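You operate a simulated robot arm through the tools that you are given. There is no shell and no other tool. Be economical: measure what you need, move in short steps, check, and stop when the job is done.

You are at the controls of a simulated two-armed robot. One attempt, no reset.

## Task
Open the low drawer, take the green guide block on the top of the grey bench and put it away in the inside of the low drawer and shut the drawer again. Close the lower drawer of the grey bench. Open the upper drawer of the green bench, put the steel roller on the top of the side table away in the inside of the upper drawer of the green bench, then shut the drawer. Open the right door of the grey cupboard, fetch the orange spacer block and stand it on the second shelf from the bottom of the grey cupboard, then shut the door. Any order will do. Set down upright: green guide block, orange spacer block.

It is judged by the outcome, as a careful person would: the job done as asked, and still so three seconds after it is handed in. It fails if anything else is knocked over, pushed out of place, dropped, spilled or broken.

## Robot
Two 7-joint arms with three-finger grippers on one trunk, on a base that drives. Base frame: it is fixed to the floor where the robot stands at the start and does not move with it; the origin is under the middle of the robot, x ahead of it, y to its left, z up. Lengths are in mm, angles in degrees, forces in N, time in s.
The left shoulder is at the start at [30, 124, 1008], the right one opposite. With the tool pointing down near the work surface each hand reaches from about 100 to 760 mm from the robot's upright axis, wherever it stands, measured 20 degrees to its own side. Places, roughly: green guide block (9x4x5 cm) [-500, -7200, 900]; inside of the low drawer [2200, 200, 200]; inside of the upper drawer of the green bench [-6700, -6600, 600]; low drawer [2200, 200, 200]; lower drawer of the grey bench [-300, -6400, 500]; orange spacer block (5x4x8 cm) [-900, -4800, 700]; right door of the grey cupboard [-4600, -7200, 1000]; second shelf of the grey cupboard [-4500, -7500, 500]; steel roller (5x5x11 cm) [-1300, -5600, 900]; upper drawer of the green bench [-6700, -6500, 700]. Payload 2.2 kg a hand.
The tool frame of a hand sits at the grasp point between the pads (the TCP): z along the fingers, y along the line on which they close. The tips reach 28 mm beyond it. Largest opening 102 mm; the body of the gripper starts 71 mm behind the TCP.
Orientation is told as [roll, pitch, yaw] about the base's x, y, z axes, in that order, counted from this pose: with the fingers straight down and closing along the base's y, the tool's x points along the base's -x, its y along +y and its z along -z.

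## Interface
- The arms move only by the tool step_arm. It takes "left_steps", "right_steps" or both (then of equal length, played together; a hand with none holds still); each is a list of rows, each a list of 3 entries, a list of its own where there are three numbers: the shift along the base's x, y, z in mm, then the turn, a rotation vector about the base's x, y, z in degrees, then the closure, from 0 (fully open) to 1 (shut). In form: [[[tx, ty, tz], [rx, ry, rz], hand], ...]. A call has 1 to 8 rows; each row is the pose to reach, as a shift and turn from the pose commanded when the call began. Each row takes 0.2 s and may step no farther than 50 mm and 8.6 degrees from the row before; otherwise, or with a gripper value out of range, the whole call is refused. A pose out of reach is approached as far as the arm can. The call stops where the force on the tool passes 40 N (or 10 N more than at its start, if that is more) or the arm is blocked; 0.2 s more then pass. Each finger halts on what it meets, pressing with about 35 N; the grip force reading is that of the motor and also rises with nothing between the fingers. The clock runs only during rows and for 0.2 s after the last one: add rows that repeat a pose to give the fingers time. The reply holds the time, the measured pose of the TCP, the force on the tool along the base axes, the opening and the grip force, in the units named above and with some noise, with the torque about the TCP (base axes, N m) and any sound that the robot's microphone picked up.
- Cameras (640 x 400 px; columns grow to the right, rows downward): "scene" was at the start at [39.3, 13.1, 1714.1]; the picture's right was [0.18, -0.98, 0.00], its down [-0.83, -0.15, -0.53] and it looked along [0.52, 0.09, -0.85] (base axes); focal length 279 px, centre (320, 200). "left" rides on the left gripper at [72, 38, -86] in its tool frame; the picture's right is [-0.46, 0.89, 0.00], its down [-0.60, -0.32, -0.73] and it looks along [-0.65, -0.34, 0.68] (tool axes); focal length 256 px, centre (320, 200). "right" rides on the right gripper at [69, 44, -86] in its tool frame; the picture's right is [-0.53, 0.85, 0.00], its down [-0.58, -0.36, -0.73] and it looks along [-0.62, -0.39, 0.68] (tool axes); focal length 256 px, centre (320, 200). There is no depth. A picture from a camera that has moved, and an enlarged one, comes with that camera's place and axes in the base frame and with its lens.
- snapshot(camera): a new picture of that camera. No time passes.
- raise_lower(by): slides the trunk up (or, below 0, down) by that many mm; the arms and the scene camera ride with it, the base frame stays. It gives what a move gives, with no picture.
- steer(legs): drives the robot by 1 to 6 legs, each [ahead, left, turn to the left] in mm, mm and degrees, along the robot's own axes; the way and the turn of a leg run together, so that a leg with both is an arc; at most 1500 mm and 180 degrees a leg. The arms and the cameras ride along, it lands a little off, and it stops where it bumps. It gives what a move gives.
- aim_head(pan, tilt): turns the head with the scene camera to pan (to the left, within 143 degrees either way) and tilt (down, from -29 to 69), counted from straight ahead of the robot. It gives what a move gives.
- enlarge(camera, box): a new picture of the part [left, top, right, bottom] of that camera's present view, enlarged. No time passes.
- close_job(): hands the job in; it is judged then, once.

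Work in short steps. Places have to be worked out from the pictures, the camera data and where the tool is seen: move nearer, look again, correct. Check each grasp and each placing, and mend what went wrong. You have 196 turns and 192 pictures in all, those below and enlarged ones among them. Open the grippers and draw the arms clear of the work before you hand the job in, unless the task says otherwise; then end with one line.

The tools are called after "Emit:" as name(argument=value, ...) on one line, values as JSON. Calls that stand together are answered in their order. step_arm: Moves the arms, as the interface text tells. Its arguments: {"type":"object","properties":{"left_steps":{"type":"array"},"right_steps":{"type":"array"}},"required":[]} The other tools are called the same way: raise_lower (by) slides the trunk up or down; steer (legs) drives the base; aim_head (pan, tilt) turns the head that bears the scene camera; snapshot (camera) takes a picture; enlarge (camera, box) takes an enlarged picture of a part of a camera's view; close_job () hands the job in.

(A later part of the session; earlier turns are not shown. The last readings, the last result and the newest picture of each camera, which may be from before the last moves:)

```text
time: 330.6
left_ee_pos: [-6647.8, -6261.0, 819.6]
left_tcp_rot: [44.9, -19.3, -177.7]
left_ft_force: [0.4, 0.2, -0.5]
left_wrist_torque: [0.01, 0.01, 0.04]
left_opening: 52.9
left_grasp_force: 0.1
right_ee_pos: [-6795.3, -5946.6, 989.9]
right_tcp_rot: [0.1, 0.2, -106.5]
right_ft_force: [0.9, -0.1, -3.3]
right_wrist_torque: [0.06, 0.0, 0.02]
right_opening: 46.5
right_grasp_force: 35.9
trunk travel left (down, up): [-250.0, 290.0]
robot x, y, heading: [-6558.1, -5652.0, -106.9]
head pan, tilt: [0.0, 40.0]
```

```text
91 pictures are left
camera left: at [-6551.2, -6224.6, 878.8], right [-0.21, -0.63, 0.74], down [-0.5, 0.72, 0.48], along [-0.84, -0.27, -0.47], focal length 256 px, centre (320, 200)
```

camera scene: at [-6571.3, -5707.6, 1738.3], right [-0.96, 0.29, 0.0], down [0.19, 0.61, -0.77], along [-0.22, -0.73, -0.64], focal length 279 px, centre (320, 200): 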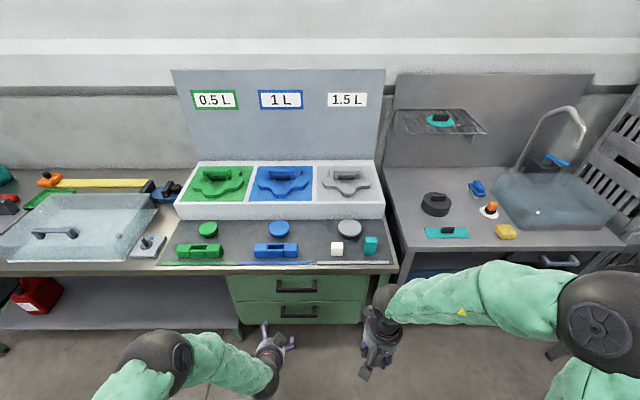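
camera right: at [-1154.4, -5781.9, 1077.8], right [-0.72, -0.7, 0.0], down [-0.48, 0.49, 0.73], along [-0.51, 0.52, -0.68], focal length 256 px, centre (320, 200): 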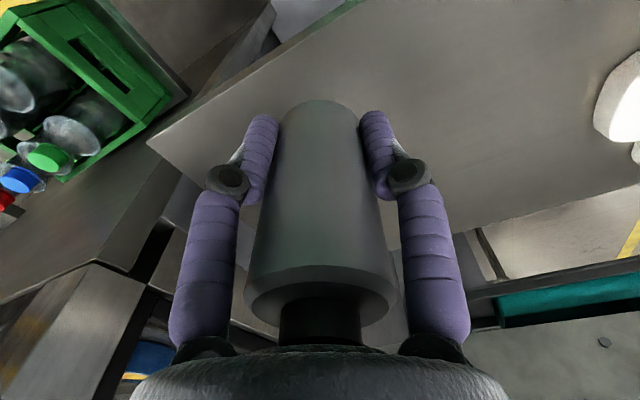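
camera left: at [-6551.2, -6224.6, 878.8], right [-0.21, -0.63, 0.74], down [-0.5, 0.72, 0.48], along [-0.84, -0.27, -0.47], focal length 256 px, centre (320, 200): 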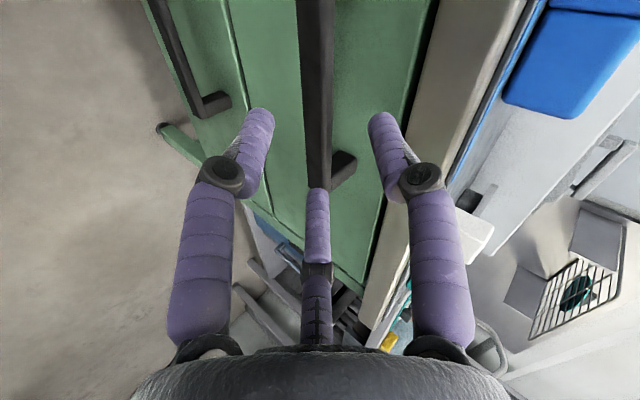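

The bar is centred between the fingers. I advance 77 mm and close on it.

Emit:
step_arm(left_steps=[[[-8, -27, -26], [0, 0, 0], 0.48], [[-16, -55, -52], [0, 0, 0], 0.48], [[-16, -55, -52], [0, 0, 0], 0.7], [[-16, -55, -52], [0, 0, 0], 0.9], [[-16, -55, -52], [0, 0, 0], 0.95], [[-16, -55, -52], [0, 0, 0], 0.95]])

Emit:
snapshot(camera="left")

```text
time: 332.0
left_ee_pos: [-6661.7, -6315.4, 766.4]
left_tcp_rot: [44.9, -19.5, -177.6]
left_ft_force: [0.9, 13.4, -12.9]
left_wrist_torque: [0.33, 0.02, 0.26]
left_opening: 42.3
left_grasp_force: 44.8
right_ee_pos: [-6795.8, -5946.1, 992.0]
right_tcp_rot: [0.1, -0.1, -106.5]
right_ft_force: [0.0, 0.3, -3.8]
right_wrist_torque: [0.01, 0.01, 0.0]
right_opening: 46.6
right_grasp_force: 34.7
trunk travel left (down, up): [-250.0, 290.0]
robot x, y, heading: [-6555.6, -5654.7, -107.2]
head pan, tilt: [0.0, 40.0]
```

```text
90 pictures are left
camera left: at [-6564.3, -6277.9, 826.5], right [-0.2, -0.64, 0.74], down [-0.5, 0.72, 0.48], along [-0.84, -0.27, -0.47], focal length 256 px, centre (320, 200)
```

left: 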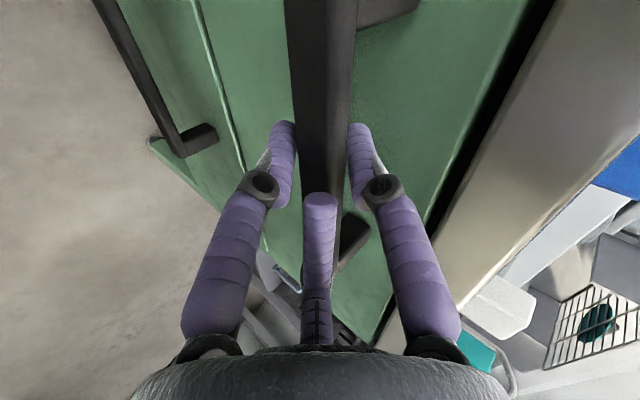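

Gripped. I pull the drawer out by backing the base 230 mm.

Emit:
steer(legs=[[-230, 0, 0]])

Emit:
aim_head(pan=0, tilt=52)

Emit:
snapshot(camera="scene")

```text
time: 333.8
left_ee_pos: [-6598.1, -6105.5, 766.5]
left_tcp_rot: [45.0, -19.4, -177.9]
left_ft_force: [8.5, -0.5, -20.4]
left_wrist_torque: [0.56, 1.04, -1.01]
left_opening: 42.1
left_grasp_force: 45.3
right_ee_pos: [-6731.8, -5734.7, 990.0]
right_tcp_rot: [0.1, 0.2, -106.8]
right_ft_force: [-0.2, 0.2, -3.8]
right_wrist_torque: [-0.03, 0.02, 0.03]
right_opening: 46.5
right_grasp_force: 35.1
trunk travel left (down, up): [-250.0, 290.0]
robot x, y, heading: [-6492.0, -5442.6, -107.5]
head pan, tilt: [0.0, 40.0]
```

```text
time: 334.5
left_ee_pos: [-6596.5, -6101.1, 767.5]
left_tcp_rot: [44.9, -19.6, -178.2]
left_ft_force: [6.2, -2.7, -13.7]
left_wrist_torque: [0.47, 0.58, -0.72]
left_opening: 42.4
left_grasp_force: 45.0
right_ee_pos: [-6727.7, -5730.0, 992.1]
right_tcp_rot: [0.0, 0.1, -107.2]
right_ft_force: [0.1, 1.3, -4.6]
right_wrist_torque: [0.01, 0.02, -0.04]
right_opening: 46.5
right_grasp_force: 35.3
trunk travel left (down, up): [-250.0, 290.0]
robot x, y, heading: [-6484.3, -5443.7, -107.7]
head pan, tilt: [0.0, 52.0]
```

```text
89 pictures are left
camera scene: at [-6500.0, -5485.7, 1721.6], right [-0.95, 0.3, 0.0], down [0.24, 0.75, -0.61], along [-0.19, -0.59, -0.79], focal length 279 px, centre (320, 200)
```

scene: 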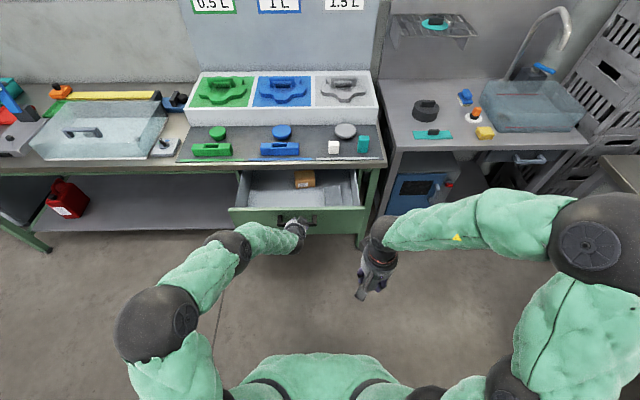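

The upper drawer is open ~21 cm. I release the handle and move the left hand back and aside.

Emit:
step_arm(left_steps=[[[0, 0, 0], [0, 0, 0], 0.6], [[0, 0, 0], [0, 0, 0], 0.4], [[0, 0, 0], [0, 0, 0], 0.4], [[8, 27, 26], [0, 0, 0], 0.4], [[16, 55, 52], [0, 0, 0], 0.3], [[45, 70, 70], [0, 0, 0], 0.1], [[85, 75, 85], [0, 0, 0], 0], [[130, 75, 100], [0, 0, 0], 0]])

Emit:
steer(legs=[[130, 0, 0]])

Emit:
aim_head(pan=-5, tilt=55)

Emit:
snapshot(camera="scene")

Emit:
snapshot(camera="left")

```text
time: 336.3
left_ee_pos: [-6469.2, -6021.6, 869.7]
left_tcp_rot: [45.0, -19.3, -178.0]
left_ft_force: [0.2, 0.9, -0.3]
left_wrist_torque: [-0.08, -0.04, 0.03]
left_opening: 102.2
left_grasp_force: 0.0
right_ee_pos: [-6731.1, -5727.3, 993.2]
right_tcp_rot: [0.1, -0.1, -106.9]
right_ft_force: [-0.4, 0.5, -2.8]
right_wrist_torque: [-0.02, 0.02, 0.02]
right_opening: 46.7
right_grasp_force: 34.9
trunk travel left (down, up): [-250.0, 290.0]
robot x, y, heading: [-6486.1, -5440.6, -107.5]
head pan, tilt: [0.0, 52.0]
```

```text
time: 337.6
left_ee_pos: [-6506.8, -6152.6, 870.0]
left_tcp_rot: [44.9, -19.3, -177.7]
left_ft_force: [-0.9, -0.1, -1.1]
left_wrist_torque: [0.03, -0.01, 0.03]
left_opening: 102.0
left_grasp_force: 0.1
right_ee_pos: [-6771.0, -5859.9, 991.4]
right_tcp_rot: [0.1, 0.2, -106.6]
right_ft_force: [-0.6, -0.6, -4.5]
right_wrist_torque: [0.07, -0.04, -0.01]
right_opening: 46.6
right_grasp_force: 35.2
trunk travel left (down, up): [-250.0, 290.0]
robot x, y, heading: [-6525.7, -5564.6, -107.4]
head pan, tilt: [0.0, 52.0]
```

```text
time: 338.2
left_ee_pos: [-6506.8, -6150.1, 869.7]
left_tcp_rot: [45.1, -19.3, -177.8]
left_ft_force: [0.3, 0.2, 0.7]
left_wrist_torque: [-0.03, -0.02, 0.0]
left_opening: 102.0
left_grasp_force: 0.0
right_ee_pos: [-6768.6, -5857.2, 992.0]
right_tcp_rot: [0.1, -0.1, -106.7]
right_ft_force: [-0.2, 0.2, -2.8]
right_wrist_torque: [-0.01, 0.02, 0.0]
right_opening: 46.4
right_grasp_force: 34.7
trunk travel left (down, up): [-250.0, 290.0]
robot x, y, heading: [-6529.9, -5569.5, -107.5]
head pan, tilt: [-5.0, 55.0]
```

```text
88 pictures are left
camera scene: at [-6546.2, -5604.7, 1717.7], right [-0.93, 0.38, 0.0], down [0.31, 0.76, -0.57], along [-0.22, -0.53, -0.82], focal length 279 px, centre (320, 200)
```

scene: 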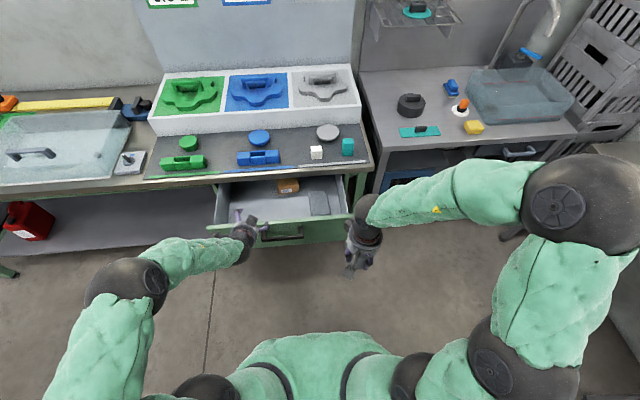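

```text
87 pictures are left
camera left: at [-6409.7, -6112.6, 930.0], right [-0.21, -0.63, 0.75], down [-0.5, 0.72, 0.48], along [-0.84, -0.28, -0.47], focal length 256 px, centre (320, 200)
```

left: 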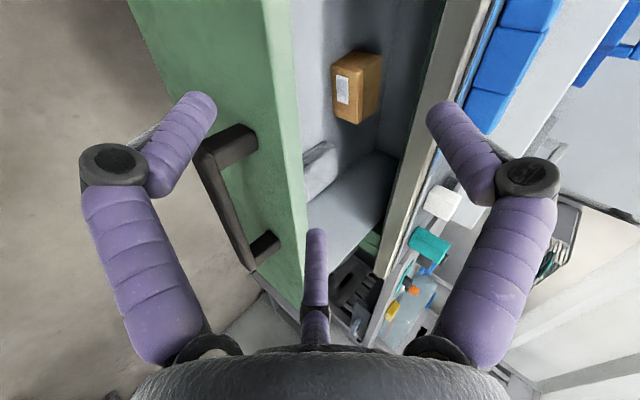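

Panel top is z≈808, floor ≈690: the roller fits standing. Target inside: about (-6655,-6246). I strafe 170 mm left so the right hand can reach it.

Emit:
steer(legs=[[0, 170, 0]])

```text
time: 339.7
left_ee_pos: [-6339.6, -6199.9, 870.4]
left_tcp_rot: [45.0, -19.4, -177.4]
left_ft_force: [0.8, -0.9, 0.2]
left_wrist_torque: [-0.01, 0.04, -0.02]
left_opening: 101.9
left_grasp_force: 0.1
right_ee_pos: [-6603.7, -5909.5, 991.1]
right_tcp_rot: [0.0, 0.0, -106.5]
right_ft_force: [0.6, -0.7, -4.2]
right_wrist_torque: [0.04, 0.02, 0.03]
right_opening: 46.5
right_grasp_force: 35.5
trunk travel left (down, up): [-250.0, 290.0]
robot x, y, heading: [-6362.6, -5618.7, -106.9]
head pan, tilt: [-5.0, 55.0]
```

I carry the roller over the drawer at z≈930 and look down.

Emit:
step_arm(right_steps=[[[-6, -42, -8], [0, 0, 0], 0.8], [[-13, -84, -16], [0, 0, 0], 0.8], [[-19, -126, -24], [0, 0, 0], 0.8], [[-26, -168, -32], [0, 0, 0], 0.8], [[-32, -210, -40], [0, 0, 0], 0.8], [[-38, -252, -48], [0, 0, 0], 0.8], [[-45, -295, -56], [0, 0, 0], 0.8], [[-51, -337, -60], [0, 0, 0], 0.8]])

Emit:
snapshot(camera="scene")

Emit:
snapshot(camera="right")

Emit:
snapshot(camera="left")

```text
time: 341.5
left_ee_pos: [-6339.9, -6201.2, 869.2]
left_tcp_rot: [45.0, -19.3, -177.5]
left_ft_force: [0.5, 0.2, 0.1]
left_wrist_torque: [0.02, -0.01, 0.0]
left_opening: 102.0
left_grasp_force: 0.1
right_ee_pos: [-6657.3, -6243.8, 931.1]
right_tcp_rot: [0.0, 0.2, -106.4]
right_ft_force: [-0.9, -0.7, -4.2]
right_wrist_torque: [0.05, -0.02, -0.03]
right_opening: 46.4
right_grasp_force: 35.0
trunk travel left (down, up): [-250.0, 290.0]
robot x, y, heading: [-6366.0, -5619.7, -107.0]
head pan, tilt: [-5.0, 55.0]
```

```text
86 pictures are left
camera scene: at [-6383.0, -5657.5, 1717.6], right [-0.93, 0.37, 0.0], down [0.31, 0.76, -0.57], along [-0.21, -0.53, -0.82], focal length 279 px, centre (320, 200)
```

scene: 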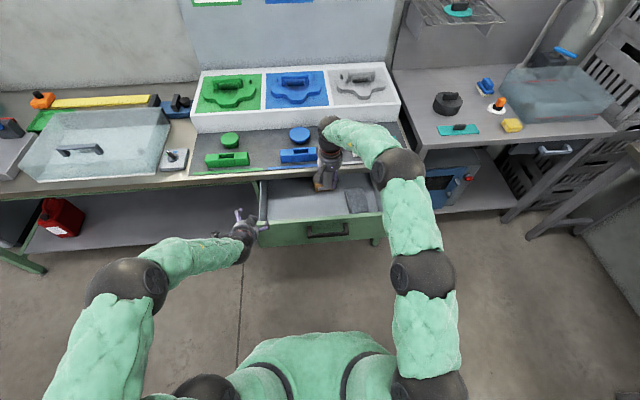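

```text
85 pictures are left
camera right: at [-6595.0, -6188.9, 1017.6], right [0.66, -0.75, 0.0], down [-0.51, -0.45, 0.73], along [-0.55, -0.48, -0.68], focal length 256 px, centre (320, 200)
```

right: 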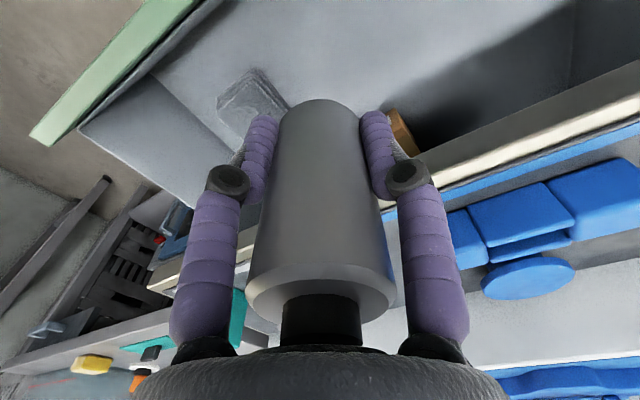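

```text
84 pictures are left
camera left: at [-6243.8, -6163.5, 929.1], right [-0.2, -0.64, 0.74], down [-0.5, 0.72, 0.48], along [-0.84, -0.28, -0.47], focal length 256 px, centre (320, 200)
```

left: 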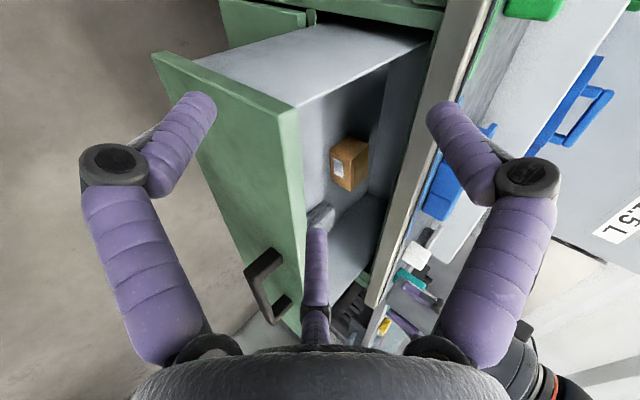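

The drop path is clear; I shift 30 mm left to keep away from the grey slab and lower.

Emit:
step_arm(right_steps=[[[15, -4, -10], [0, 0, 0], 0.8], [[29, -8, -35], [0, 0, 0], 0.8], [[29, -8, -65], [0, 0, 0], 0.8], [[29, -8, -95], [0, 0, 0], 0.8], [[29, -8, -120], [0, 0, 0], 0.8], [[29, -8, -140], [0, 0, 0], 0.8]])

Emit:
snapshot(camera="right")

Emit:
snapshot(camera="left")

```text
time: 342.9
left_ee_pos: [-6340.1, -6201.8, 869.9]
left_tcp_rot: [45.0, -19.4, -177.4]
left_ft_force: [0.2, 0.3, -0.1]
left_wrist_torque: [0.04, -0.01, -0.02]
left_opening: 101.8
left_grasp_force: 0.0
right_ee_pos: [-6627.9, -6254.5, 791.2]
right_tcp_rot: [0.1, -0.1, -106.4]
right_ft_force: [-0.1, -1.0, -3.1]
right_wrist_torque: [0.0, 0.0, -0.01]
right_opening: 46.5
right_grasp_force: 35.5
trunk travel left (down, up): [-250.0, 290.0]
robot x, y, heading: [-6365.9, -5616.3, -107.0]
head pan, tilt: [-5.0, 55.0]
```

```text
83 pictures are left
camera right: at [-6564.5, -6200.3, 877.3], right [0.66, -0.75, 0.0], down [-0.51, -0.45, 0.73], along [-0.55, -0.48, -0.68], focal length 256 px, centre (320, 200)
```

right: 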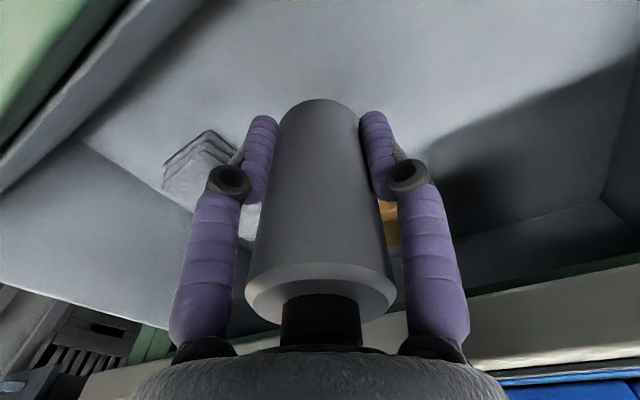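

```text
82 pictures are left
camera left: at [-6243.7, -6162.8, 929.6], right [-0.2, -0.64, 0.75], down [-0.5, 0.72, 0.48], along [-0.84, -0.28, -0.47], focal length 256 px, centre (320, 200)
```

left: 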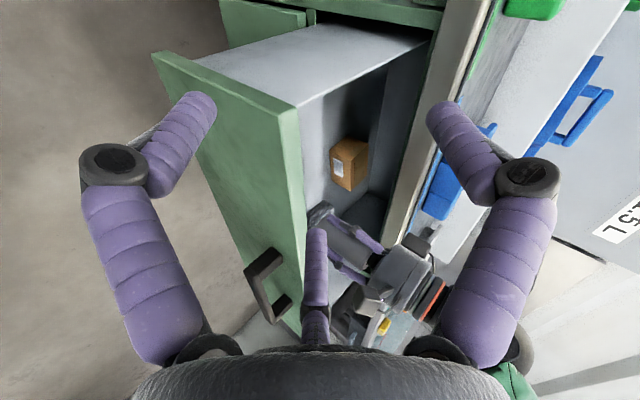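

Inside the drawer now. I lower in small steps to contact.

Emit:
step_arm(right_steps=[[[0, 0, -6], [0, 0, 0], 0.8], [[0, 0, -12], [0, 0, 0], 0.8], [[0, 0, -17], [0, 0, 0], 0.8], [[0, 0, -21], [0, 0, 0], 0.8]])

Emit:
step_arm(right_steps=[[[0, 0, -3], [0, 0, 0], 0.8], [[0, 0, -6], [0, 0, 0], 0.8], [[0, 0, -9], [0, 0, 0], 0.8]])

```text
time: 343.9
left_ee_pos: [-6338.7, -6202.8, 870.0]
left_tcp_rot: [45.0, -19.4, -177.5]
left_ft_force: [-0.7, 0.4, -0.2]
left_wrist_torque: [-0.04, -0.02, -0.01]
left_opening: 101.9
left_grasp_force: 0.2
right_ee_pos: [-6625.9, -6254.7, 770.8]
right_tcp_rot: [0.0, 0.0, -106.3]
right_ft_force: [-0.1, 0.6, -3.3]
right_wrist_torque: [0.01, -0.02, 0.02]
right_opening: 46.3
right_grasp_force: 34.7
trunk travel left (down, up): [-250.0, 290.0]
robot x, y, heading: [-6367.4, -5618.1, -106.8]
head pan, tilt: [-5.0, 55.0]
```

```text
time: 344.7
left_ee_pos: [-6340.0, -6200.9, 869.6]
left_tcp_rot: [45.0, -19.4, -177.6]
left_ft_force: [-0.6, 0.3, -0.4]
left_wrist_torque: [0.0, -0.03, -0.04]
left_opening: 102.0
left_grasp_force: 0.1
right_ee_pos: [-6626.2, -6255.3, 763.2]
right_tcp_rot: [0.1, 0.1, -106.6]
right_ft_force: [0.0, -0.8, -3.3]
right_wrist_torque: [0.04, -0.04, -0.01]
right_opening: 46.5
right_grasp_force: 34.1
trunk travel left (down, up): [-250.0, 290.0]
robot x, y, heading: [-6365.0, -5614.8, -106.7]
head pan, tilt: [-5.0, 55.0]
```

No contact yet; I continue down in small steps.

Emit:
step_arm(right_steps=[[[0, 0, -3], [0, 0, 0], 0.8], [[0, 0, -6], [0, 0, 0], 0.8], [[0, 0, -9], [0, 0, 0], 0.8], [[0, 0, -12], [0, 0, 0], 0.8]])

Emit:
snapshot(camera="right")

```text
time: 345.7
left_ee_pos: [-6340.0, -6201.5, 868.9]
left_tcp_rot: [45.0, -19.4, -177.5]
left_ft_force: [-0.3, -1.0, 0.4]
left_wrist_torque: [0.0, -0.01, 0.02]
left_opening: 101.9
left_grasp_force: 0.1
right_ee_pos: [-6626.9, -6254.4, 750.8]
right_tcp_rot: [0.1, -0.1, -106.5]
right_ft_force: [0.0, 0.0, -4.4]
right_wrist_torque: [-0.01, -0.02, 0.0]
right_opening: 46.8
right_grasp_force: 34.7
trunk travel left (down, up): [-250.0, 290.0]
robot x, y, heading: [-6365.5, -5616.2, -107.0]
head pan, tilt: [-5.0, 55.0]
```

```text
81 pictures are left
camera right: at [-6564.6, -6198.8, 836.5], right [0.66, -0.75, 0.0], down [-0.51, -0.45, 0.73], along [-0.55, -0.48, -0.68], focal length 256 px, centre (320, 200)
```

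right: 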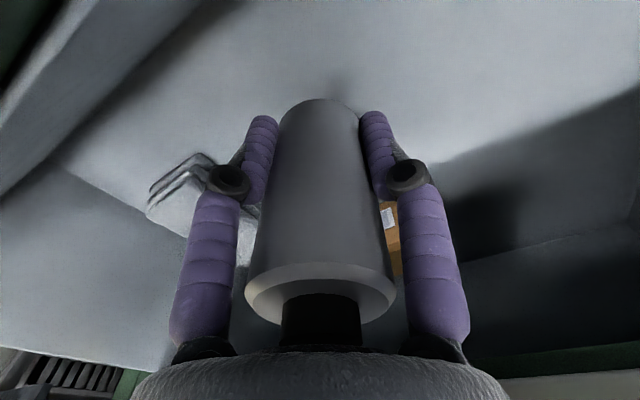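

Shadow shows it is nearly down. A few more small steps.

Emit:
step_arm(right_steps=[[[0, 0, -3], [0, 0, 0], 0.8], [[0, 0, -6], [0, 0, 0], 0.8], [[0, 0, -9], [0, 0, 0], 0.8]])

Emit:
step_arm(right_steps=[[[0, 0, -3], [0, 0, 0], 0.8], [[0, 0, -6], [0, 0, 0], 0.8]])

```text
time: 346.5
left_ee_pos: [-6339.8, -6199.3, 870.2]
left_tcp_rot: [45.1, -19.4, -177.4]
left_ft_force: [-0.4, 0.0, 0.2]
left_wrist_torque: [0.0, 0.0, 0.0]
left_opening: 102.2
left_grasp_force: 0.1
right_ee_pos: [-6627.4, -6253.5, 740.5]
right_tcp_rot: [0.1, 0.0, -106.6]
right_ft_force: [1.0, 0.0, -3.9]
right_wrist_torque: [0.0, -0.01, 0.0]
right_opening: 46.4
right_grasp_force: 34.9
trunk travel left (down, up): [-250.0, 290.0]
robot x, y, heading: [-6365.9, -5615.6, -107.0]
head pan, tilt: [-5.0, 55.0]
```

```text
time: 347.1
left_ee_pos: [-6339.8, -6201.3, 869.9]
left_tcp_rot: [45.0, -19.4, -177.5]
left_ft_force: [1.2, 0.3, -0.2]
left_wrist_torque: [-0.02, -0.02, 0.0]
left_opening: 101.9
left_grasp_force: 0.1
right_ee_pos: [-6626.7, -6253.6, 734.0]
right_tcp_rot: [0.1, 0.0, -106.3]
right_ft_force: [0.2, 0.0, -3.4]
right_wrist_torque: [-0.01, 0.03, -0.02]
right_opening: 46.4
right_grasp_force: 34.4
trunk travel left (down, up): [-250.0, 290.0]
robot x, y, heading: [-6367.4, -5617.4, -107.1]
head pan, tilt: [-5.0, 55.0]
```

Emit:
snapshot(camera="right")

Emit:
snapshot(camera="left")

```text
80 pictures are left
camera right: at [-6564.7, -6198.5, 819.5], right [0.66, -0.75, 0.0], down [-0.51, -0.45, 0.73], along [-0.55, -0.48, -0.68], focal length 256 px, centre (320, 200)
```

right: 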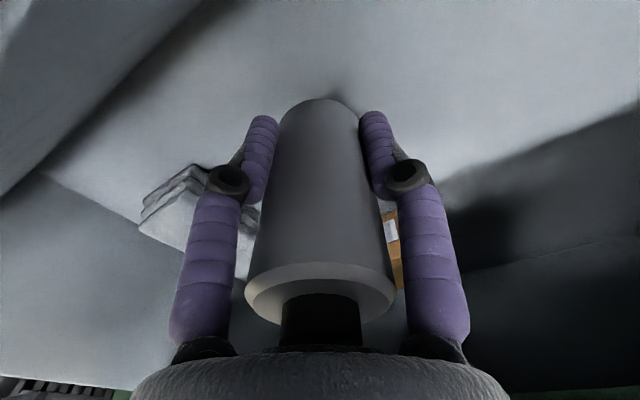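

```text
79 pictures are left
camera left: at [-6243.7, -6162.7, 929.6], right [-0.2, -0.64, 0.75], down [-0.5, 0.72, 0.48], along [-0.84, -0.28, -0.47], focal length 256 px, centre (320, 200)
```

left: 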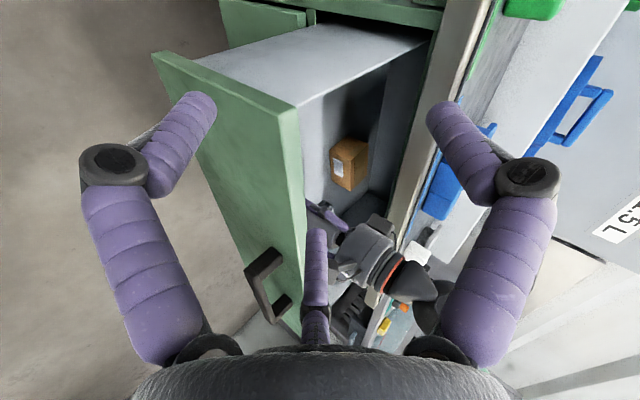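

Almost touching the floor of the drawer. Continue with 3 mm steps.

Emit:
step_arm(right_steps=[[[0, 0, -3], [0, 0, 0], 0.8], [[0, 0, -6], [0, 0, 0], 0.8]])

Emit:
step_arm(right_steps=[[[0, 0, -3], [0, 0, 0], 0.8], [[0, 0, -6], [0, 0, 0], 0.8]])

```text
time: 347.7
left_ee_pos: [-6339.6, -6200.5, 870.0]
left_tcp_rot: [45.0, -19.5, -177.5]
left_ft_force: [0.5, 0.7, -0.3]
left_wrist_torque: [0.01, -0.04, 0.0]
left_opening: 102.2
left_grasp_force: 0.0
right_ee_pos: [-6625.9, -6253.6, 729.4]
right_tcp_rot: [0.0, 0.0, -106.5]
right_ft_force: [-0.3, -0.8, 0.1]
right_wrist_torque: [0.27, -0.17, -0.06]
right_opening: 46.6
right_grasp_force: 35.0
trunk travel left (down, up): [-250.0, 290.0]
robot x, y, heading: [-6367.4, -5619.1, -106.9]
head pan, tilt: [-5.0, 55.0]
```

```text
time: 348.3
left_ee_pos: [-6340.2, -6201.5, 869.8]
left_tcp_rot: [45.0, -19.3, -177.5]
left_ft_force: [0.1, 0.6, -0.7]
left_wrist_torque: [0.02, 0.02, 0.0]
left_opening: 102.1
left_grasp_force: 0.1
right_ee_pos: [-6625.8, -6252.5, 721.8]
right_tcp_rot: [0.1, 0.0, -106.5]
right_ft_force: [-0.8, -1.9, 1.9]
right_wrist_torque: [0.5, -0.41, -0.05]
right_opening: 46.6
right_grasp_force: 35.4
trunk travel left (down, up): [-250.0, 290.0]
robot x, y, heading: [-6362.3, -5621.1, -106.8]
head pan, tilt: [-5.0, 55.0]
```

The roller is resting on the drawer floor (weight taken). I open the fingers and lift straight up.

Emit:
step_arm(right_steps=[[[0, 0, 1], [0, 0, 0], 0.65], [[0, 0, 1], [0, 0, 0], 0.45], [[0, 0, 1], [0, 0, 0], 0.35], [[0, 0, 1], [0, 0, 0], 0.35]])

Emit:
snapshot(camera="right")

```text
time: 349.3
left_ee_pos: [-6340.4, -6200.8, 869.4]
left_tcp_rot: [45.1, -19.4, -177.5]
left_ft_force: [-0.2, -0.1, 0.1]
left_wrist_torque: [0.01, 0.01, -0.02]
left_opening: 102.4
left_grasp_force: 0.0
right_ee_pos: [-6626.0, -6254.1, 723.3]
right_tcp_rot: [0.1, -0.1, -106.4]
right_ft_force: [0.0, -0.5, 0.8]
right_wrist_torque: [0.01, 0.02, -0.01]
right_opening: 66.2
right_grasp_force: 0.1
trunk travel left (down, up): [-250.0, 290.0]
robot x, y, heading: [-6367.8, -5613.4, -106.9]
head pan, tilt: [-5.0, 55.0]
```

```text
78 pictures are left
camera right: at [-6564.3, -6198.3, 810.2], right [0.66, -0.75, 0.0], down [-0.51, -0.45, 0.73], along [-0.55, -0.48, -0.68], focal length 256 px, centre (320, 200)
```

right: 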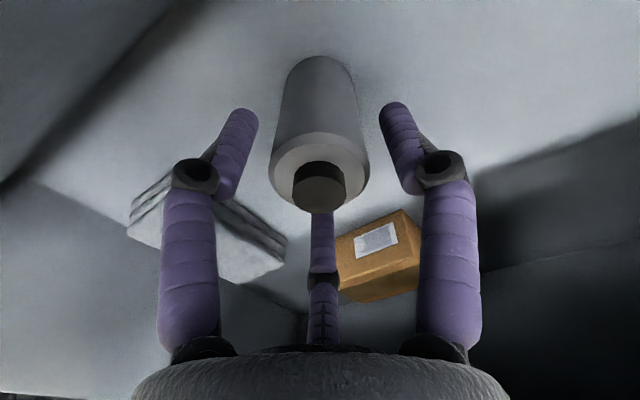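

The roller stands upright on the drawer floor. I lift the hand straight up and back out.

Emit:
step_arm(right_steps=[[[0, 0, 40], [0, 0, 0], 0.3], [[0, 0, 85], [0, 0, 0], 0.2], [[0, 0, 130], [0, 0, 0], 0.1], [[0, 0, 170], [0, 0, 0], 0], [[10, 40, 190], [0, 0, 0], 0], [[20, 80, 200], [0, 0, 0], 0], [[30, 125, 200], [0, 0, 0], 0], [[40, 170, 200], [0, 0, 0], 0]])

Emit:
aim_head(pan=-8, tilt=55)

Emit:
snapshot(camera="scene")

Emit:
snapshot(camera="left")

```text
time: 351.1
left_ee_pos: [-6340.0, -6200.7, 870.2]
left_tcp_rot: [45.1, -19.4, -177.5]
left_ft_force: [0.1, 0.6, 0.3]
left_wrist_torque: [0.02, 0.02, 0.01]
left_opening: 101.9
left_grasp_force: 0.2
right_ee_pos: [-6587.9, -6083.7, 926.9]
right_tcp_rot: [0.1, 0.0, -106.3]
right_ft_force: [-0.2, 0.4, 0.4]
right_wrist_torque: [0.0, 0.01, -0.02]
right_opening: 102.0
right_grasp_force: 0.0
trunk travel left (down, up): [-250.0, 290.0]
robot x, y, heading: [-6365.2, -5616.2, -106.8]
head pan, tilt: [-5.0, 55.0]
```

```text
time: 351.7
left_ee_pos: [-6340.3, -6201.1, 869.6]
left_tcp_rot: [45.1, -19.4, -177.5]
left_ft_force: [0.8, 0.0, -0.6]
left_wrist_torque: [-0.02, -0.02, 0.01]
left_opening: 102.2
left_grasp_force: 0.0
right_ee_pos: [-6587.7, -6085.5, 925.6]
right_tcp_rot: [0.2, -0.1, -106.4]
right_ft_force: [-0.4, -0.3, 0.1]
right_wrist_torque: [-0.03, 0.03, -0.03]
right_opening: 102.0
right_grasp_force: 0.0
trunk travel left (down, up): [-250.0, 290.0]
robot x, y, heading: [-6358.5, -5616.9, -106.9]
head pan, tilt: [-8.0, 55.0]
```

```text
77 pictures are left
camera scene: at [-6386.2, -5654.2, 1717.7], right [-0.91, 0.42, 0.0], down [0.35, 0.74, -0.57], along [-0.24, -0.52, -0.82], focal length 279 px, centre (320, 200)
```

scene: 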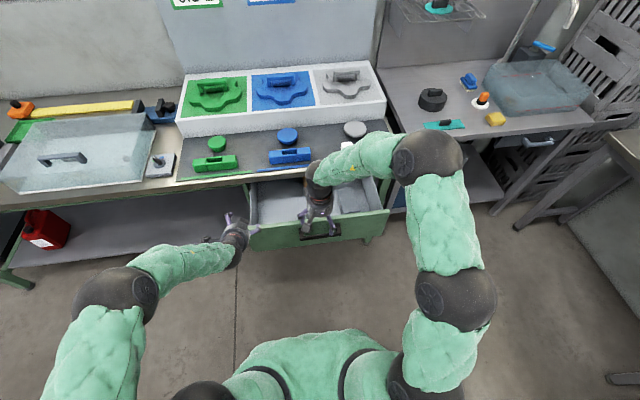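

```text
76 pictures are left
camera left: at [-6243.6, -6162.5, 929.7], right [-0.2, -0.64, 0.75], down [-0.5, 0.72, 0.48], along [-0.84, -0.28, -0.47], focal length 256 px, centre (320, 200)
```

left: 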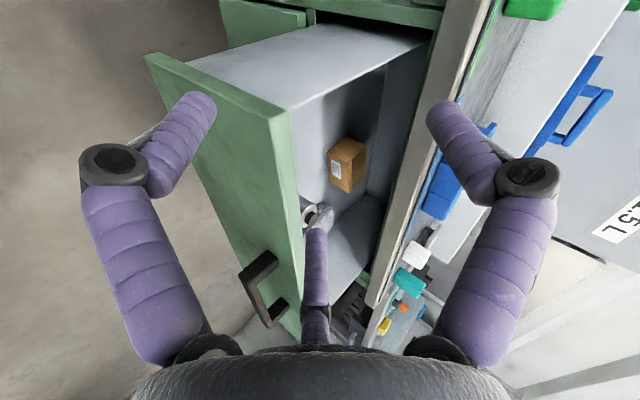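

Roller is in. I close the right fingers, bring that hand down in front of the handle, and push the drawer in.

Emit:
step_arm(right_steps=[[[10, 35, 0], [0, 0, 0], 0.5], [[20, 70, -10], [0, 0, 0], 1], [[22, 78, -55], [0, 0, 0], 1], [[22, 78, -100], [0, 0, 0], 1], [[22, 78, -140], [0, 0, 0], 1], [[22, 78, -175], [0, 0, 0], 1]])

Emit:
step_arm(right_steps=[[[-10, -34, 0], [0, 0, 0], 1], [[-20, -68, 0], [0, 0, 0], 1], [[-30, -102, 0], [0, 0, 0], 1], [[-39, -136, 0], [0, 0, 0], 1], [[-49, -170, 0], [0, 0, 0], 1], [[-59, -204, 0], [0, 0, 0], 1], [[-69, -238, 0], [0, 0, 0], 1]])

Emit:
snapshot(camera="scene")

```text
time: 353.1
left_ee_pos: [-6339.7, -6202.4, 870.4]
left_tcp_rot: [45.0, -19.4, -177.4]
left_ft_force: [0.2, -1.0, 0.0]
left_wrist_torque: [0.01, 0.02, 0.0]
left_opening: 102.2
left_grasp_force: 0.0
right_ee_pos: [-6563.4, -6007.7, 751.1]
right_tcp_rot: [0.1, -0.2, -106.5]
right_ft_force: [-0.5, 1.0, -0.2]
right_wrist_torque: [-0.01, -0.03, 0.0]
right_opening: 2.2
right_grasp_force: 31.7
trunk travel left (down, up): [-250.0, 290.0]
robot x, y, heading: [-6366.8, -5618.3, -106.9]
head pan, tilt: [-8.0, 55.0]
```

```text
time: 354.7
left_ee_pos: [-6340.0, -6201.6, 870.9]
left_tcp_rot: [45.0, -19.5, -177.5]
left_ft_force: [0.4, 0.0, 0.1]
left_wrist_torque: [0.03, -0.01, 0.05]
left_opening: 102.0
left_grasp_force: 0.0
right_ee_pos: [-6635.7, -6244.4, 750.5]
right_tcp_rot: [0.1, 0.0, -106.4]
right_ft_force: [-0.1, 0.1, -0.3]
right_wrist_torque: [0.02, 0.03, 0.0]
right_opening: 2.2
right_grasp_force: 31.1
trunk travel left (down, up): [-250.0, 290.0]
robot x, y, heading: [-6369.2, -5618.7, -107.0]
head pan, tilt: [-8.0, 55.0]
```

```text
75 pictures are left
camera scene: at [-6386.6, -5655.2, 1717.7], right [-0.91, 0.42, 0.0], down [0.35, 0.74, -0.57], along [-0.24, -0.52, -0.82], focal length 279 px, centre (320, 200)
```

scene: 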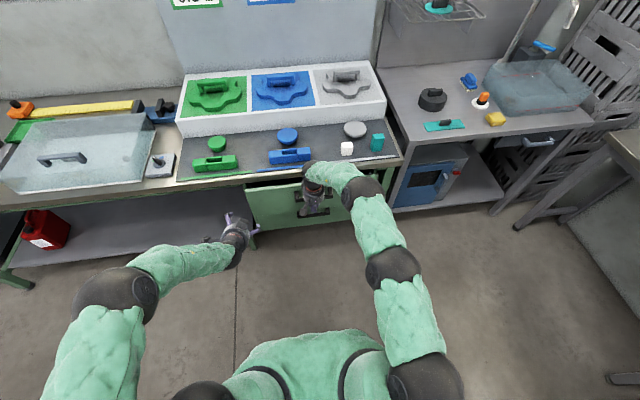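

Nearly shut, but the wrist would meet the bench edge. I back off slightly, tilt the fingers forward 25°, and push the rest.

Emit:
step_arm(right_steps=[[[4, 15, 0], [-6, 1.8, 0], 1], [[8, 28, 0], [-14, 4.2, 0], 1], [[8, 28, 0], [-22, 6.7, 0], 1], [[2, 8, 0], [-24, 7.3, 0], 1], [[-3, -12, 0], [-24, 7.3, 0], 1], [[-9, -32, 0], [-24, 7.3, 0], 1], [[-15, -52, 0], [-24, 7.3, 0], 1], [[-21, -72, 0], [-24, 7.3, 0], 1]])

Emit:
step_arm(right_steps=[[[-4, -14, 0], [0, 0, 0], 1], [[-8, -28, 0], [0, 0, 0], 1], [[-12, -42, 0], [0, 0, 0], 1]])

Emit:
snapshot(camera="scene")

```text
time: 356.6
left_ee_pos: [-6341.0, -6202.5, 869.4]
left_tcp_rot: [44.8, -19.5, -177.5]
left_ft_force: [-1.3, -1.3, -0.6]
left_wrist_torque: [0.0, 0.02, -0.02]
left_opening: 102.1
left_grasp_force: 0.0
right_ee_pos: [-6648.0, -6304.3, 736.7]
right_tcp_rot: [-0.5, -23.7, -106.3]
right_ft_force: [2.5, 9.6, 2.4]
right_wrist_torque: [-0.22, 0.08, -0.06]
right_opening: 2.2
right_grasp_force: 31.0
trunk travel left (down, up): [-250.0, 290.0]
robot x, y, heading: [-6368.1, -5616.2, -107.1]
head pan, tilt: [-8.0, 55.0]
stopped in row 8 (right hand): the force on the tool passed its limit at 51 N (the readings are from after the stop); the commanded pose is now the measured one
```

```text
time: 356.9
left_ee_pos: [-6340.1, -6198.9, 870.1]
left_tcp_rot: [45.1, -19.5, -177.7]
left_ft_force: [0.2, -1.1, -0.2]
left_wrist_torque: [0.01, 0.02, -0.01]
left_opening: 102.0
left_grasp_force: 0.0
right_ee_pos: [-6648.3, -6304.0, 730.5]
right_tcp_rot: [-0.6, -22.5, -106.3]
right_ft_force: [7.9, 23.8, 11.6]
right_wrist_torque: [-0.7, 0.35, -0.31]
right_opening: 2.0
right_grasp_force: 32.0
trunk travel left (down, up): [-250.0, 290.0]
robot x, y, heading: [-6365.9, -5617.4, -107.2]
head pan, tilt: [-8.0, 55.0]
stopped in row 1 (right hand): the force on the tool passed its limit at 53 N (the readings are from after the stop); the commanded pose is now the measured one
```

```text
74 pictures are left
camera scene: at [-6385.2, -5651.6, 1717.9], right [-0.91, 0.42, 0.0], down [0.35, 0.74, -0.57], along [-0.24, -0.52, -0.82], focal length 279 px, centre (320, 200)
```

scene: 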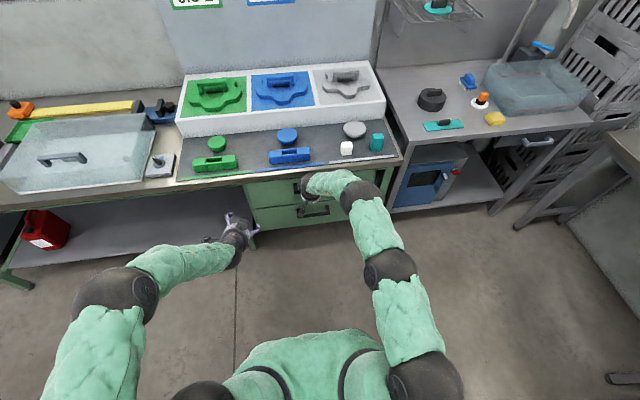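

It seems shut against its stop. I withdraw the hand and check closely.

Emit:
step_arm(right_steps=[[[8, 28, 5], [0, 0, 0], 1], [[20, 68, 10], [6, -1.8, 0], 1], [[32, 108, 20], [13, -4, 0], 0.6], [[44, 148, 40], [20, -6, 0], 0.2], [[56, 188, 70], [23, -7, 0], 0], [[68, 225, 90], [23, -7, 0], 0], [[80, 262, 110], [23, -7, 0], 0]])

Emit:
enlarge(camera="scene", box=[220, 150, 420, 250])

Emit:
snapshot(camera="left")

```text
refused: row 5 steps farther than a row can; nothing moved
```

```text
3.20 times, centred on (320, 200) of scene
camera zoom: at [-6385.2, -5651.6, 1717.9], right [-0.91, 0.42, 0.0], down [0.35, 0.74, -0.57], along [-0.24, -0.52, -0.82], focal length 893 px, centre (320, 200)
```

zoom: 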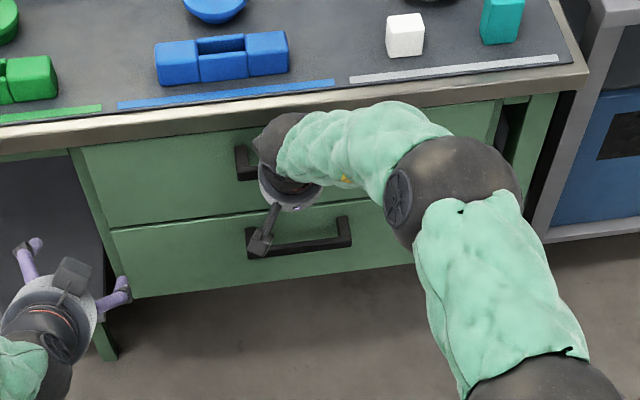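

```text
72 pictures are left
camera left: at [-6243.6, -6160.6, 929.9], right [-0.2, -0.63, 0.75], down [-0.5, 0.72, 0.48], along [-0.84, -0.28, -0.47], focal length 256 px, centre (320, 200)
```

left: 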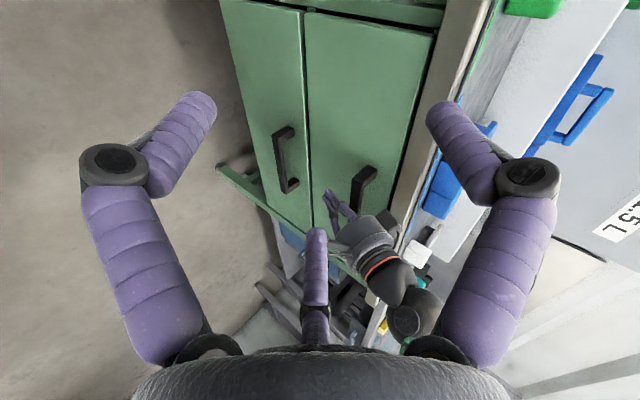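

The drawer front is flush with the lower one: shut. I withdraw the right hand and put both hands into travel pose (pointing down).

Emit:
step_arm(right_steps=[[[10, 34, 5], [0, 0, 0], 1], [[20, 68, 10], [6, -1.8, 0], 1], [[30, 104, 20], [13, -4, 0], 0.6], [[40, 140, 40], [20, -6, 0], 0.2], [[50, 172, 70], [23, -7, 0], 0], [[60, 204, 95], [23, -7, 0], 0], [[70, 236, 115], [23, -7, 0], 0]])

Emit:
step_arm(left_steps=[[[4, 20, 0], [7, -2.1, 5], 0], [[8, 45, 0], [14, -4.2, 10], 0], [[12, 70, 0], [21, -6.3, 15], 0], [[16, 95, 0], [28, -8.4, 20], 0], [[20, 120, 0], [35, -10.5, 25], 0], [[24, 145, 0], [42, -12.6, 30], 0]])

```text
time: 358.6
left_ee_pos: [-6340.8, -6198.3, 870.6]
left_tcp_rot: [45.1, -19.5, -177.6]
left_ft_force: [0.1, 0.4, 0.0]
left_wrist_torque: [0.0, -0.02, -0.01]
left_opening: 101.9
left_grasp_force: 0.1
right_ee_pos: [-6579.5, -6069.2, 845.2]
right_tcp_rot: [-0.2, 1.2, -106.3]
right_ft_force: [0.1, -0.5, 0.1]
right_wrist_torque: [-0.01, -0.01, -0.03]
right_opening: 102.0
right_grasp_force: 0.1
trunk travel left (down, up): [-250.0, 290.0]
robot x, y, heading: [-6365.5, -5612.4, -106.8]
head pan, tilt: [-8.0, 55.0]
```

```text
refused: row 1 steps farther than a row can; nothing moved
```

I straighten the left hand in two calls: tilt back first, then yaw.

Emit:
step_arm(left_steps=[[[4, 20, 0], [7.2, -2.1, 0], 0], [[8, 45, 0], [14.4, -4.2, 0], 0], [[12, 70, 0], [21.6, -6.3, 0], 0], [[16, 95, 0], [28.8, -8.4, 0], 0], [[20, 120, 0], [36, -10.5, 0], 0], [[24, 145, 0], [43, -12.6, 0], 0]])

Emit:
step_arm(left_steps=[[[0, 0, 0], [0, 0, 8], 0], [[0, 0, 0], [0, 0, 16], 0], [[0, 0, 0], [0, 0, 24], 0], [[0, 0, 0], [0, 0, 32], 0], [[0, 0, 0], [0, 0, 40], 0], [[0, 0, 0], [0, 0, 48], 0], [[0, 0, 0], [0, 0, 56], 0], [[0, 0, 0], [0, 0, 63], 0]])

```text
time: 359.9
left_ee_pos: [-6316.7, -6054.8, 867.7]
left_tcp_rot: [3.0, -1.1, -169.6]
left_ft_force: [0.0, 0.1, -1.4]
left_wrist_torque: [-0.01, -0.01, 0.0]
left_opening: 102.2
left_grasp_force: 0.1
right_ee_pos: [-6580.3, -6071.6, 843.9]
right_tcp_rot: [-0.3, 1.2, -106.3]
right_ft_force: [0.6, 0.9, 0.6]
right_wrist_torque: [-0.03, 0.01, -0.01]
right_opening: 101.9
right_grasp_force: 0.1
trunk travel left (down, up): [-250.0, 290.0]
robot x, y, heading: [-6364.3, -5620.8, -107.1]
head pan, tilt: [-8.0, 55.0]
```

```text
time: 361.8
left_ee_pos: [-6316.6, -6053.4, 869.9]
left_tcp_rot: [3.2, -1.2, -106.5]
left_ft_force: [0.3, 0.3, -0.3]
left_wrist_torque: [0.0, 0.02, 0.0]
left_opening: 101.8
left_grasp_force: 0.0
right_ee_pos: [-6580.1, -6070.4, 845.0]
right_tcp_rot: [-0.2, 1.2, -106.3]
right_ft_force: [-0.3, -0.3, 0.5]
right_wrist_torque: [0.03, -0.01, 0.03]
right_opening: 102.1
right_grasp_force: 0.0
trunk travel left (down, up): [-250.0, 290.0]
robot x, y, heading: [-6362.8, -5616.7, -107.1]
head pan, tilt: [-8.0, 55.0]
```

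I pull both hands in and drive back to the grey bench for the green block.

Emit:
step_arm(left_steps=[[[12, 38, 0], [0.7, 0.9, 0], 0], [[24, 77, 0], [1.4, 1.8, 0], 0], [[35, 115, 0], [2.1, 2.7, 0], 0]], right_steps=[[[8, 40, 10], [0, 0, 0], 0], [[13, 80, 20], [0, 0, 0], 0], [[15, 120, 30], [0, 0, 0], 0]])

Emit:
steer(legs=[[0, 0, 85], [1043, 0, 0], [1043, 0, 0], [0, 0, -6.5], [1128, 0, 0], [1127, 0, 0]])

```text
time: 362.6
left_ee_pos: [-6279.4, -5936.0, 868.8]
left_tcp_rot: [-0.1, -0.1, -106.7]
left_ft_force: [0.8, -0.2, -0.2]
left_wrist_torque: [0.01, 0.01, 0.0]
left_opening: 101.7
left_grasp_force: 0.0
right_ee_pos: [-6563.6, -5950.4, 874.2]
right_tcp_rot: [-0.3, 1.1, -106.4]
right_ft_force: [0.4, 1.4, -0.3]
right_wrist_torque: [-0.05, 0.01, 0.03]
right_opening: 101.9
right_grasp_force: 0.0
trunk travel left (down, up): [-250.0, 290.0]
robot x, y, heading: [-6363.4, -5617.3, -107.1]
head pan, tilt: [-8.0, 55.0]
```

```text
time: 387.7
left_ee_pos: [-2157.1, -7525.4, 868.1]
left_tcp_rot: [0.1, 0.0, -28.8]
left_ft_force: [0.0, 0.8, -0.1]
left_wrist_torque: [-0.01, -0.02, 0.02]
left_opening: 102.1
left_grasp_force: 0.0
right_ee_pos: [-2204.3, -7805.3, 873.4]
right_tcp_rot: [-0.3, 1.2, -28.7]
right_ft_force: [0.0, -0.6, -0.1]
right_wrist_torque: [-0.03, 0.02, -0.03]
right_opening: 101.9
right_grasp_force: 0.1
trunk travel left (down, up): [-250.0, 290.0]
robot x, y, heading: [-2491.2, -7539.1, -29.3]
head pan, tilt: [-8.0, 55.0]
```

On to the block's place: three more legs and face the bench.

Emit:
steer(legs=[[0, 0, 37.4], [1062, 0, 0], [0, 0, 39], [600, 0, 0], [0, 0, -63]])

Emit:
aim_head(pan=-10, tilt=45)

Emit:
snapshot(camera="scene")

Emit:
snapshot(camera="right")

```text
time: 402.6
left_ee_pos: [-679.6, -6884.5, 869.3]
left_tcp_rot: [0.0, 0.0, -17.1]
left_ft_force: [0.1, 0.5, 0.0]
left_wrist_torque: [-0.02, -0.02, 0.01]
left_opening: 102.0
left_grasp_force: 0.1
right_ee_pos: [-668.4, -7168.6, 873.9]
right_tcp_rot: [-0.3, 1.2, -16.8]
right_ft_force: [0.7, 0.2, -0.2]
right_wrist_torque: [0.0, -0.02, 0.01]
right_opening: 101.9
right_grasp_force: 0.2
trunk travel left (down, up): [-250.0, 290.0]
robot x, y, heading: [-1002.0, -6970.7, -17.5]
head pan, tilt: [-8.0, 55.0]
```

```text
time: 403.3
left_ee_pos: [-679.3, -6884.9, 868.8]
left_tcp_rot: [0.0, 0.0, -17.0]
left_ft_force: [0.8, -0.1, -0.4]
left_wrist_torque: [0.01, 0.0, 0.01]
left_opening: 101.9
left_grasp_force: 0.1
right_ee_pos: [-668.2, -7168.0, 873.8]
right_tcp_rot: [-0.3, 1.2, -16.8]
right_ft_force: [0.1, -0.3, -0.5]
right_wrist_torque: [0.02, 0.0, 0.0]
right_opening: 102.2
right_grasp_force: 0.1
trunk travel left (down, up): [-250.0, 290.0]
robot x, y, heading: [-1003.4, -6966.5, -17.6]
head pan, tilt: [-10.0, 45.0]
```

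```text
71 pictures are left
camera scene: at [-957.1, -6994.7, 1731.1], right [-0.46, -0.89, 0.0], down [-0.63, 0.33, -0.71], along [0.63, -0.33, -0.71], focal length 279 px, centre (320, 200)
```

scene: 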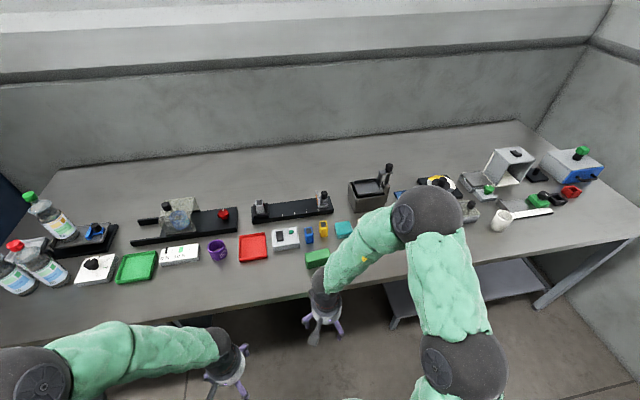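

```text
70 pictures are left
camera right: at [-719.6, -7105.0, 960.3], right [0.76, 0.65, -0.02], down [0.46, -0.52, 0.72], along [0.46, -0.55, -0.69], focal length 256 px, centre (320, 200)
```

right: 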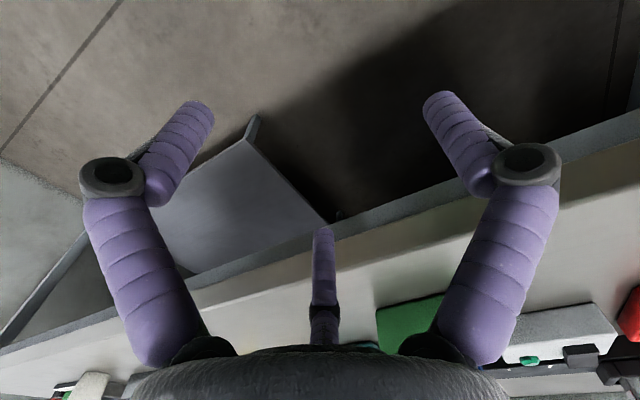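

The green block is near (-476,-7228). I lift the right hand and hover over it for a closer look.

Emit:
step_arm(right_steps=[[[0, 0, 45], [0, 0, 0], 0], [[0, 0, 90], [0, 0, 0], 0], [[40, -12, 115], [0, 0, 0], 0], [[80, -25, 125], [0, 0, 0], 0], [[115, -37, 130], [0, 0, 0], 0]])

Emit:
snapshot(camera="right")

Emit:
enlarge(camera="scene", box=[250, 200, 400, 310])

```text
time: 404.5
left_ee_pos: [-679.3, -6884.3, 868.2]
left_tcp_rot: [0.1, 0.1, -17.1]
left_ft_force: [0.3, -0.9, 0.2]
left_wrist_torque: [0.02, -0.01, 0.01]
left_opening: 102.0
left_grasp_force: 0.1
right_ee_pos: [-554.1, -7204.2, 1000.1]
right_tcp_rot: [-0.3, 1.2, -16.8]
right_ft_force: [0.2, 0.2, -0.4]
right_wrist_torque: [-0.02, 0.01, 0.02]
right_opening: 101.7
right_grasp_force: 0.1
trunk travel left (down, up): [-250.0, 290.0]
robot x, y, heading: [-1002.8, -6966.9, -17.5]
head pan, tilt: [-10.0, 45.0]
```

```text
69 pictures are left
camera right: at [-604.8, -7141.3, 1087.7], right [0.76, 0.65, -0.02], down [0.46, -0.52, 0.72], along [0.46, -0.55, -0.69], focal length 256 px, centre (320, 200)
```

right: 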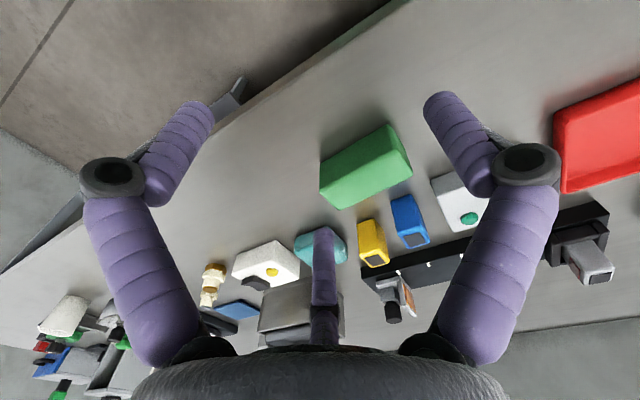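

```text
3.64 times, centred on (325, 255) of scene
camera zoom: at [-955.9, -6995.0, 1731.1], right [-0.46, -0.89, 0.0], down [-0.63, 0.33, -0.71], along [0.63, -0.33, -0.71], focal length 1015 px, centre (302, 0)
```

zoom: 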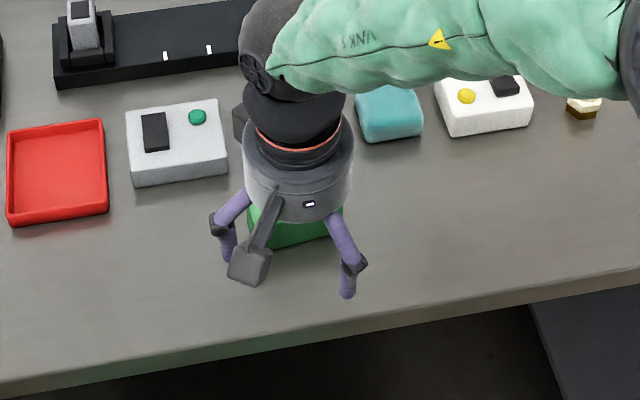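

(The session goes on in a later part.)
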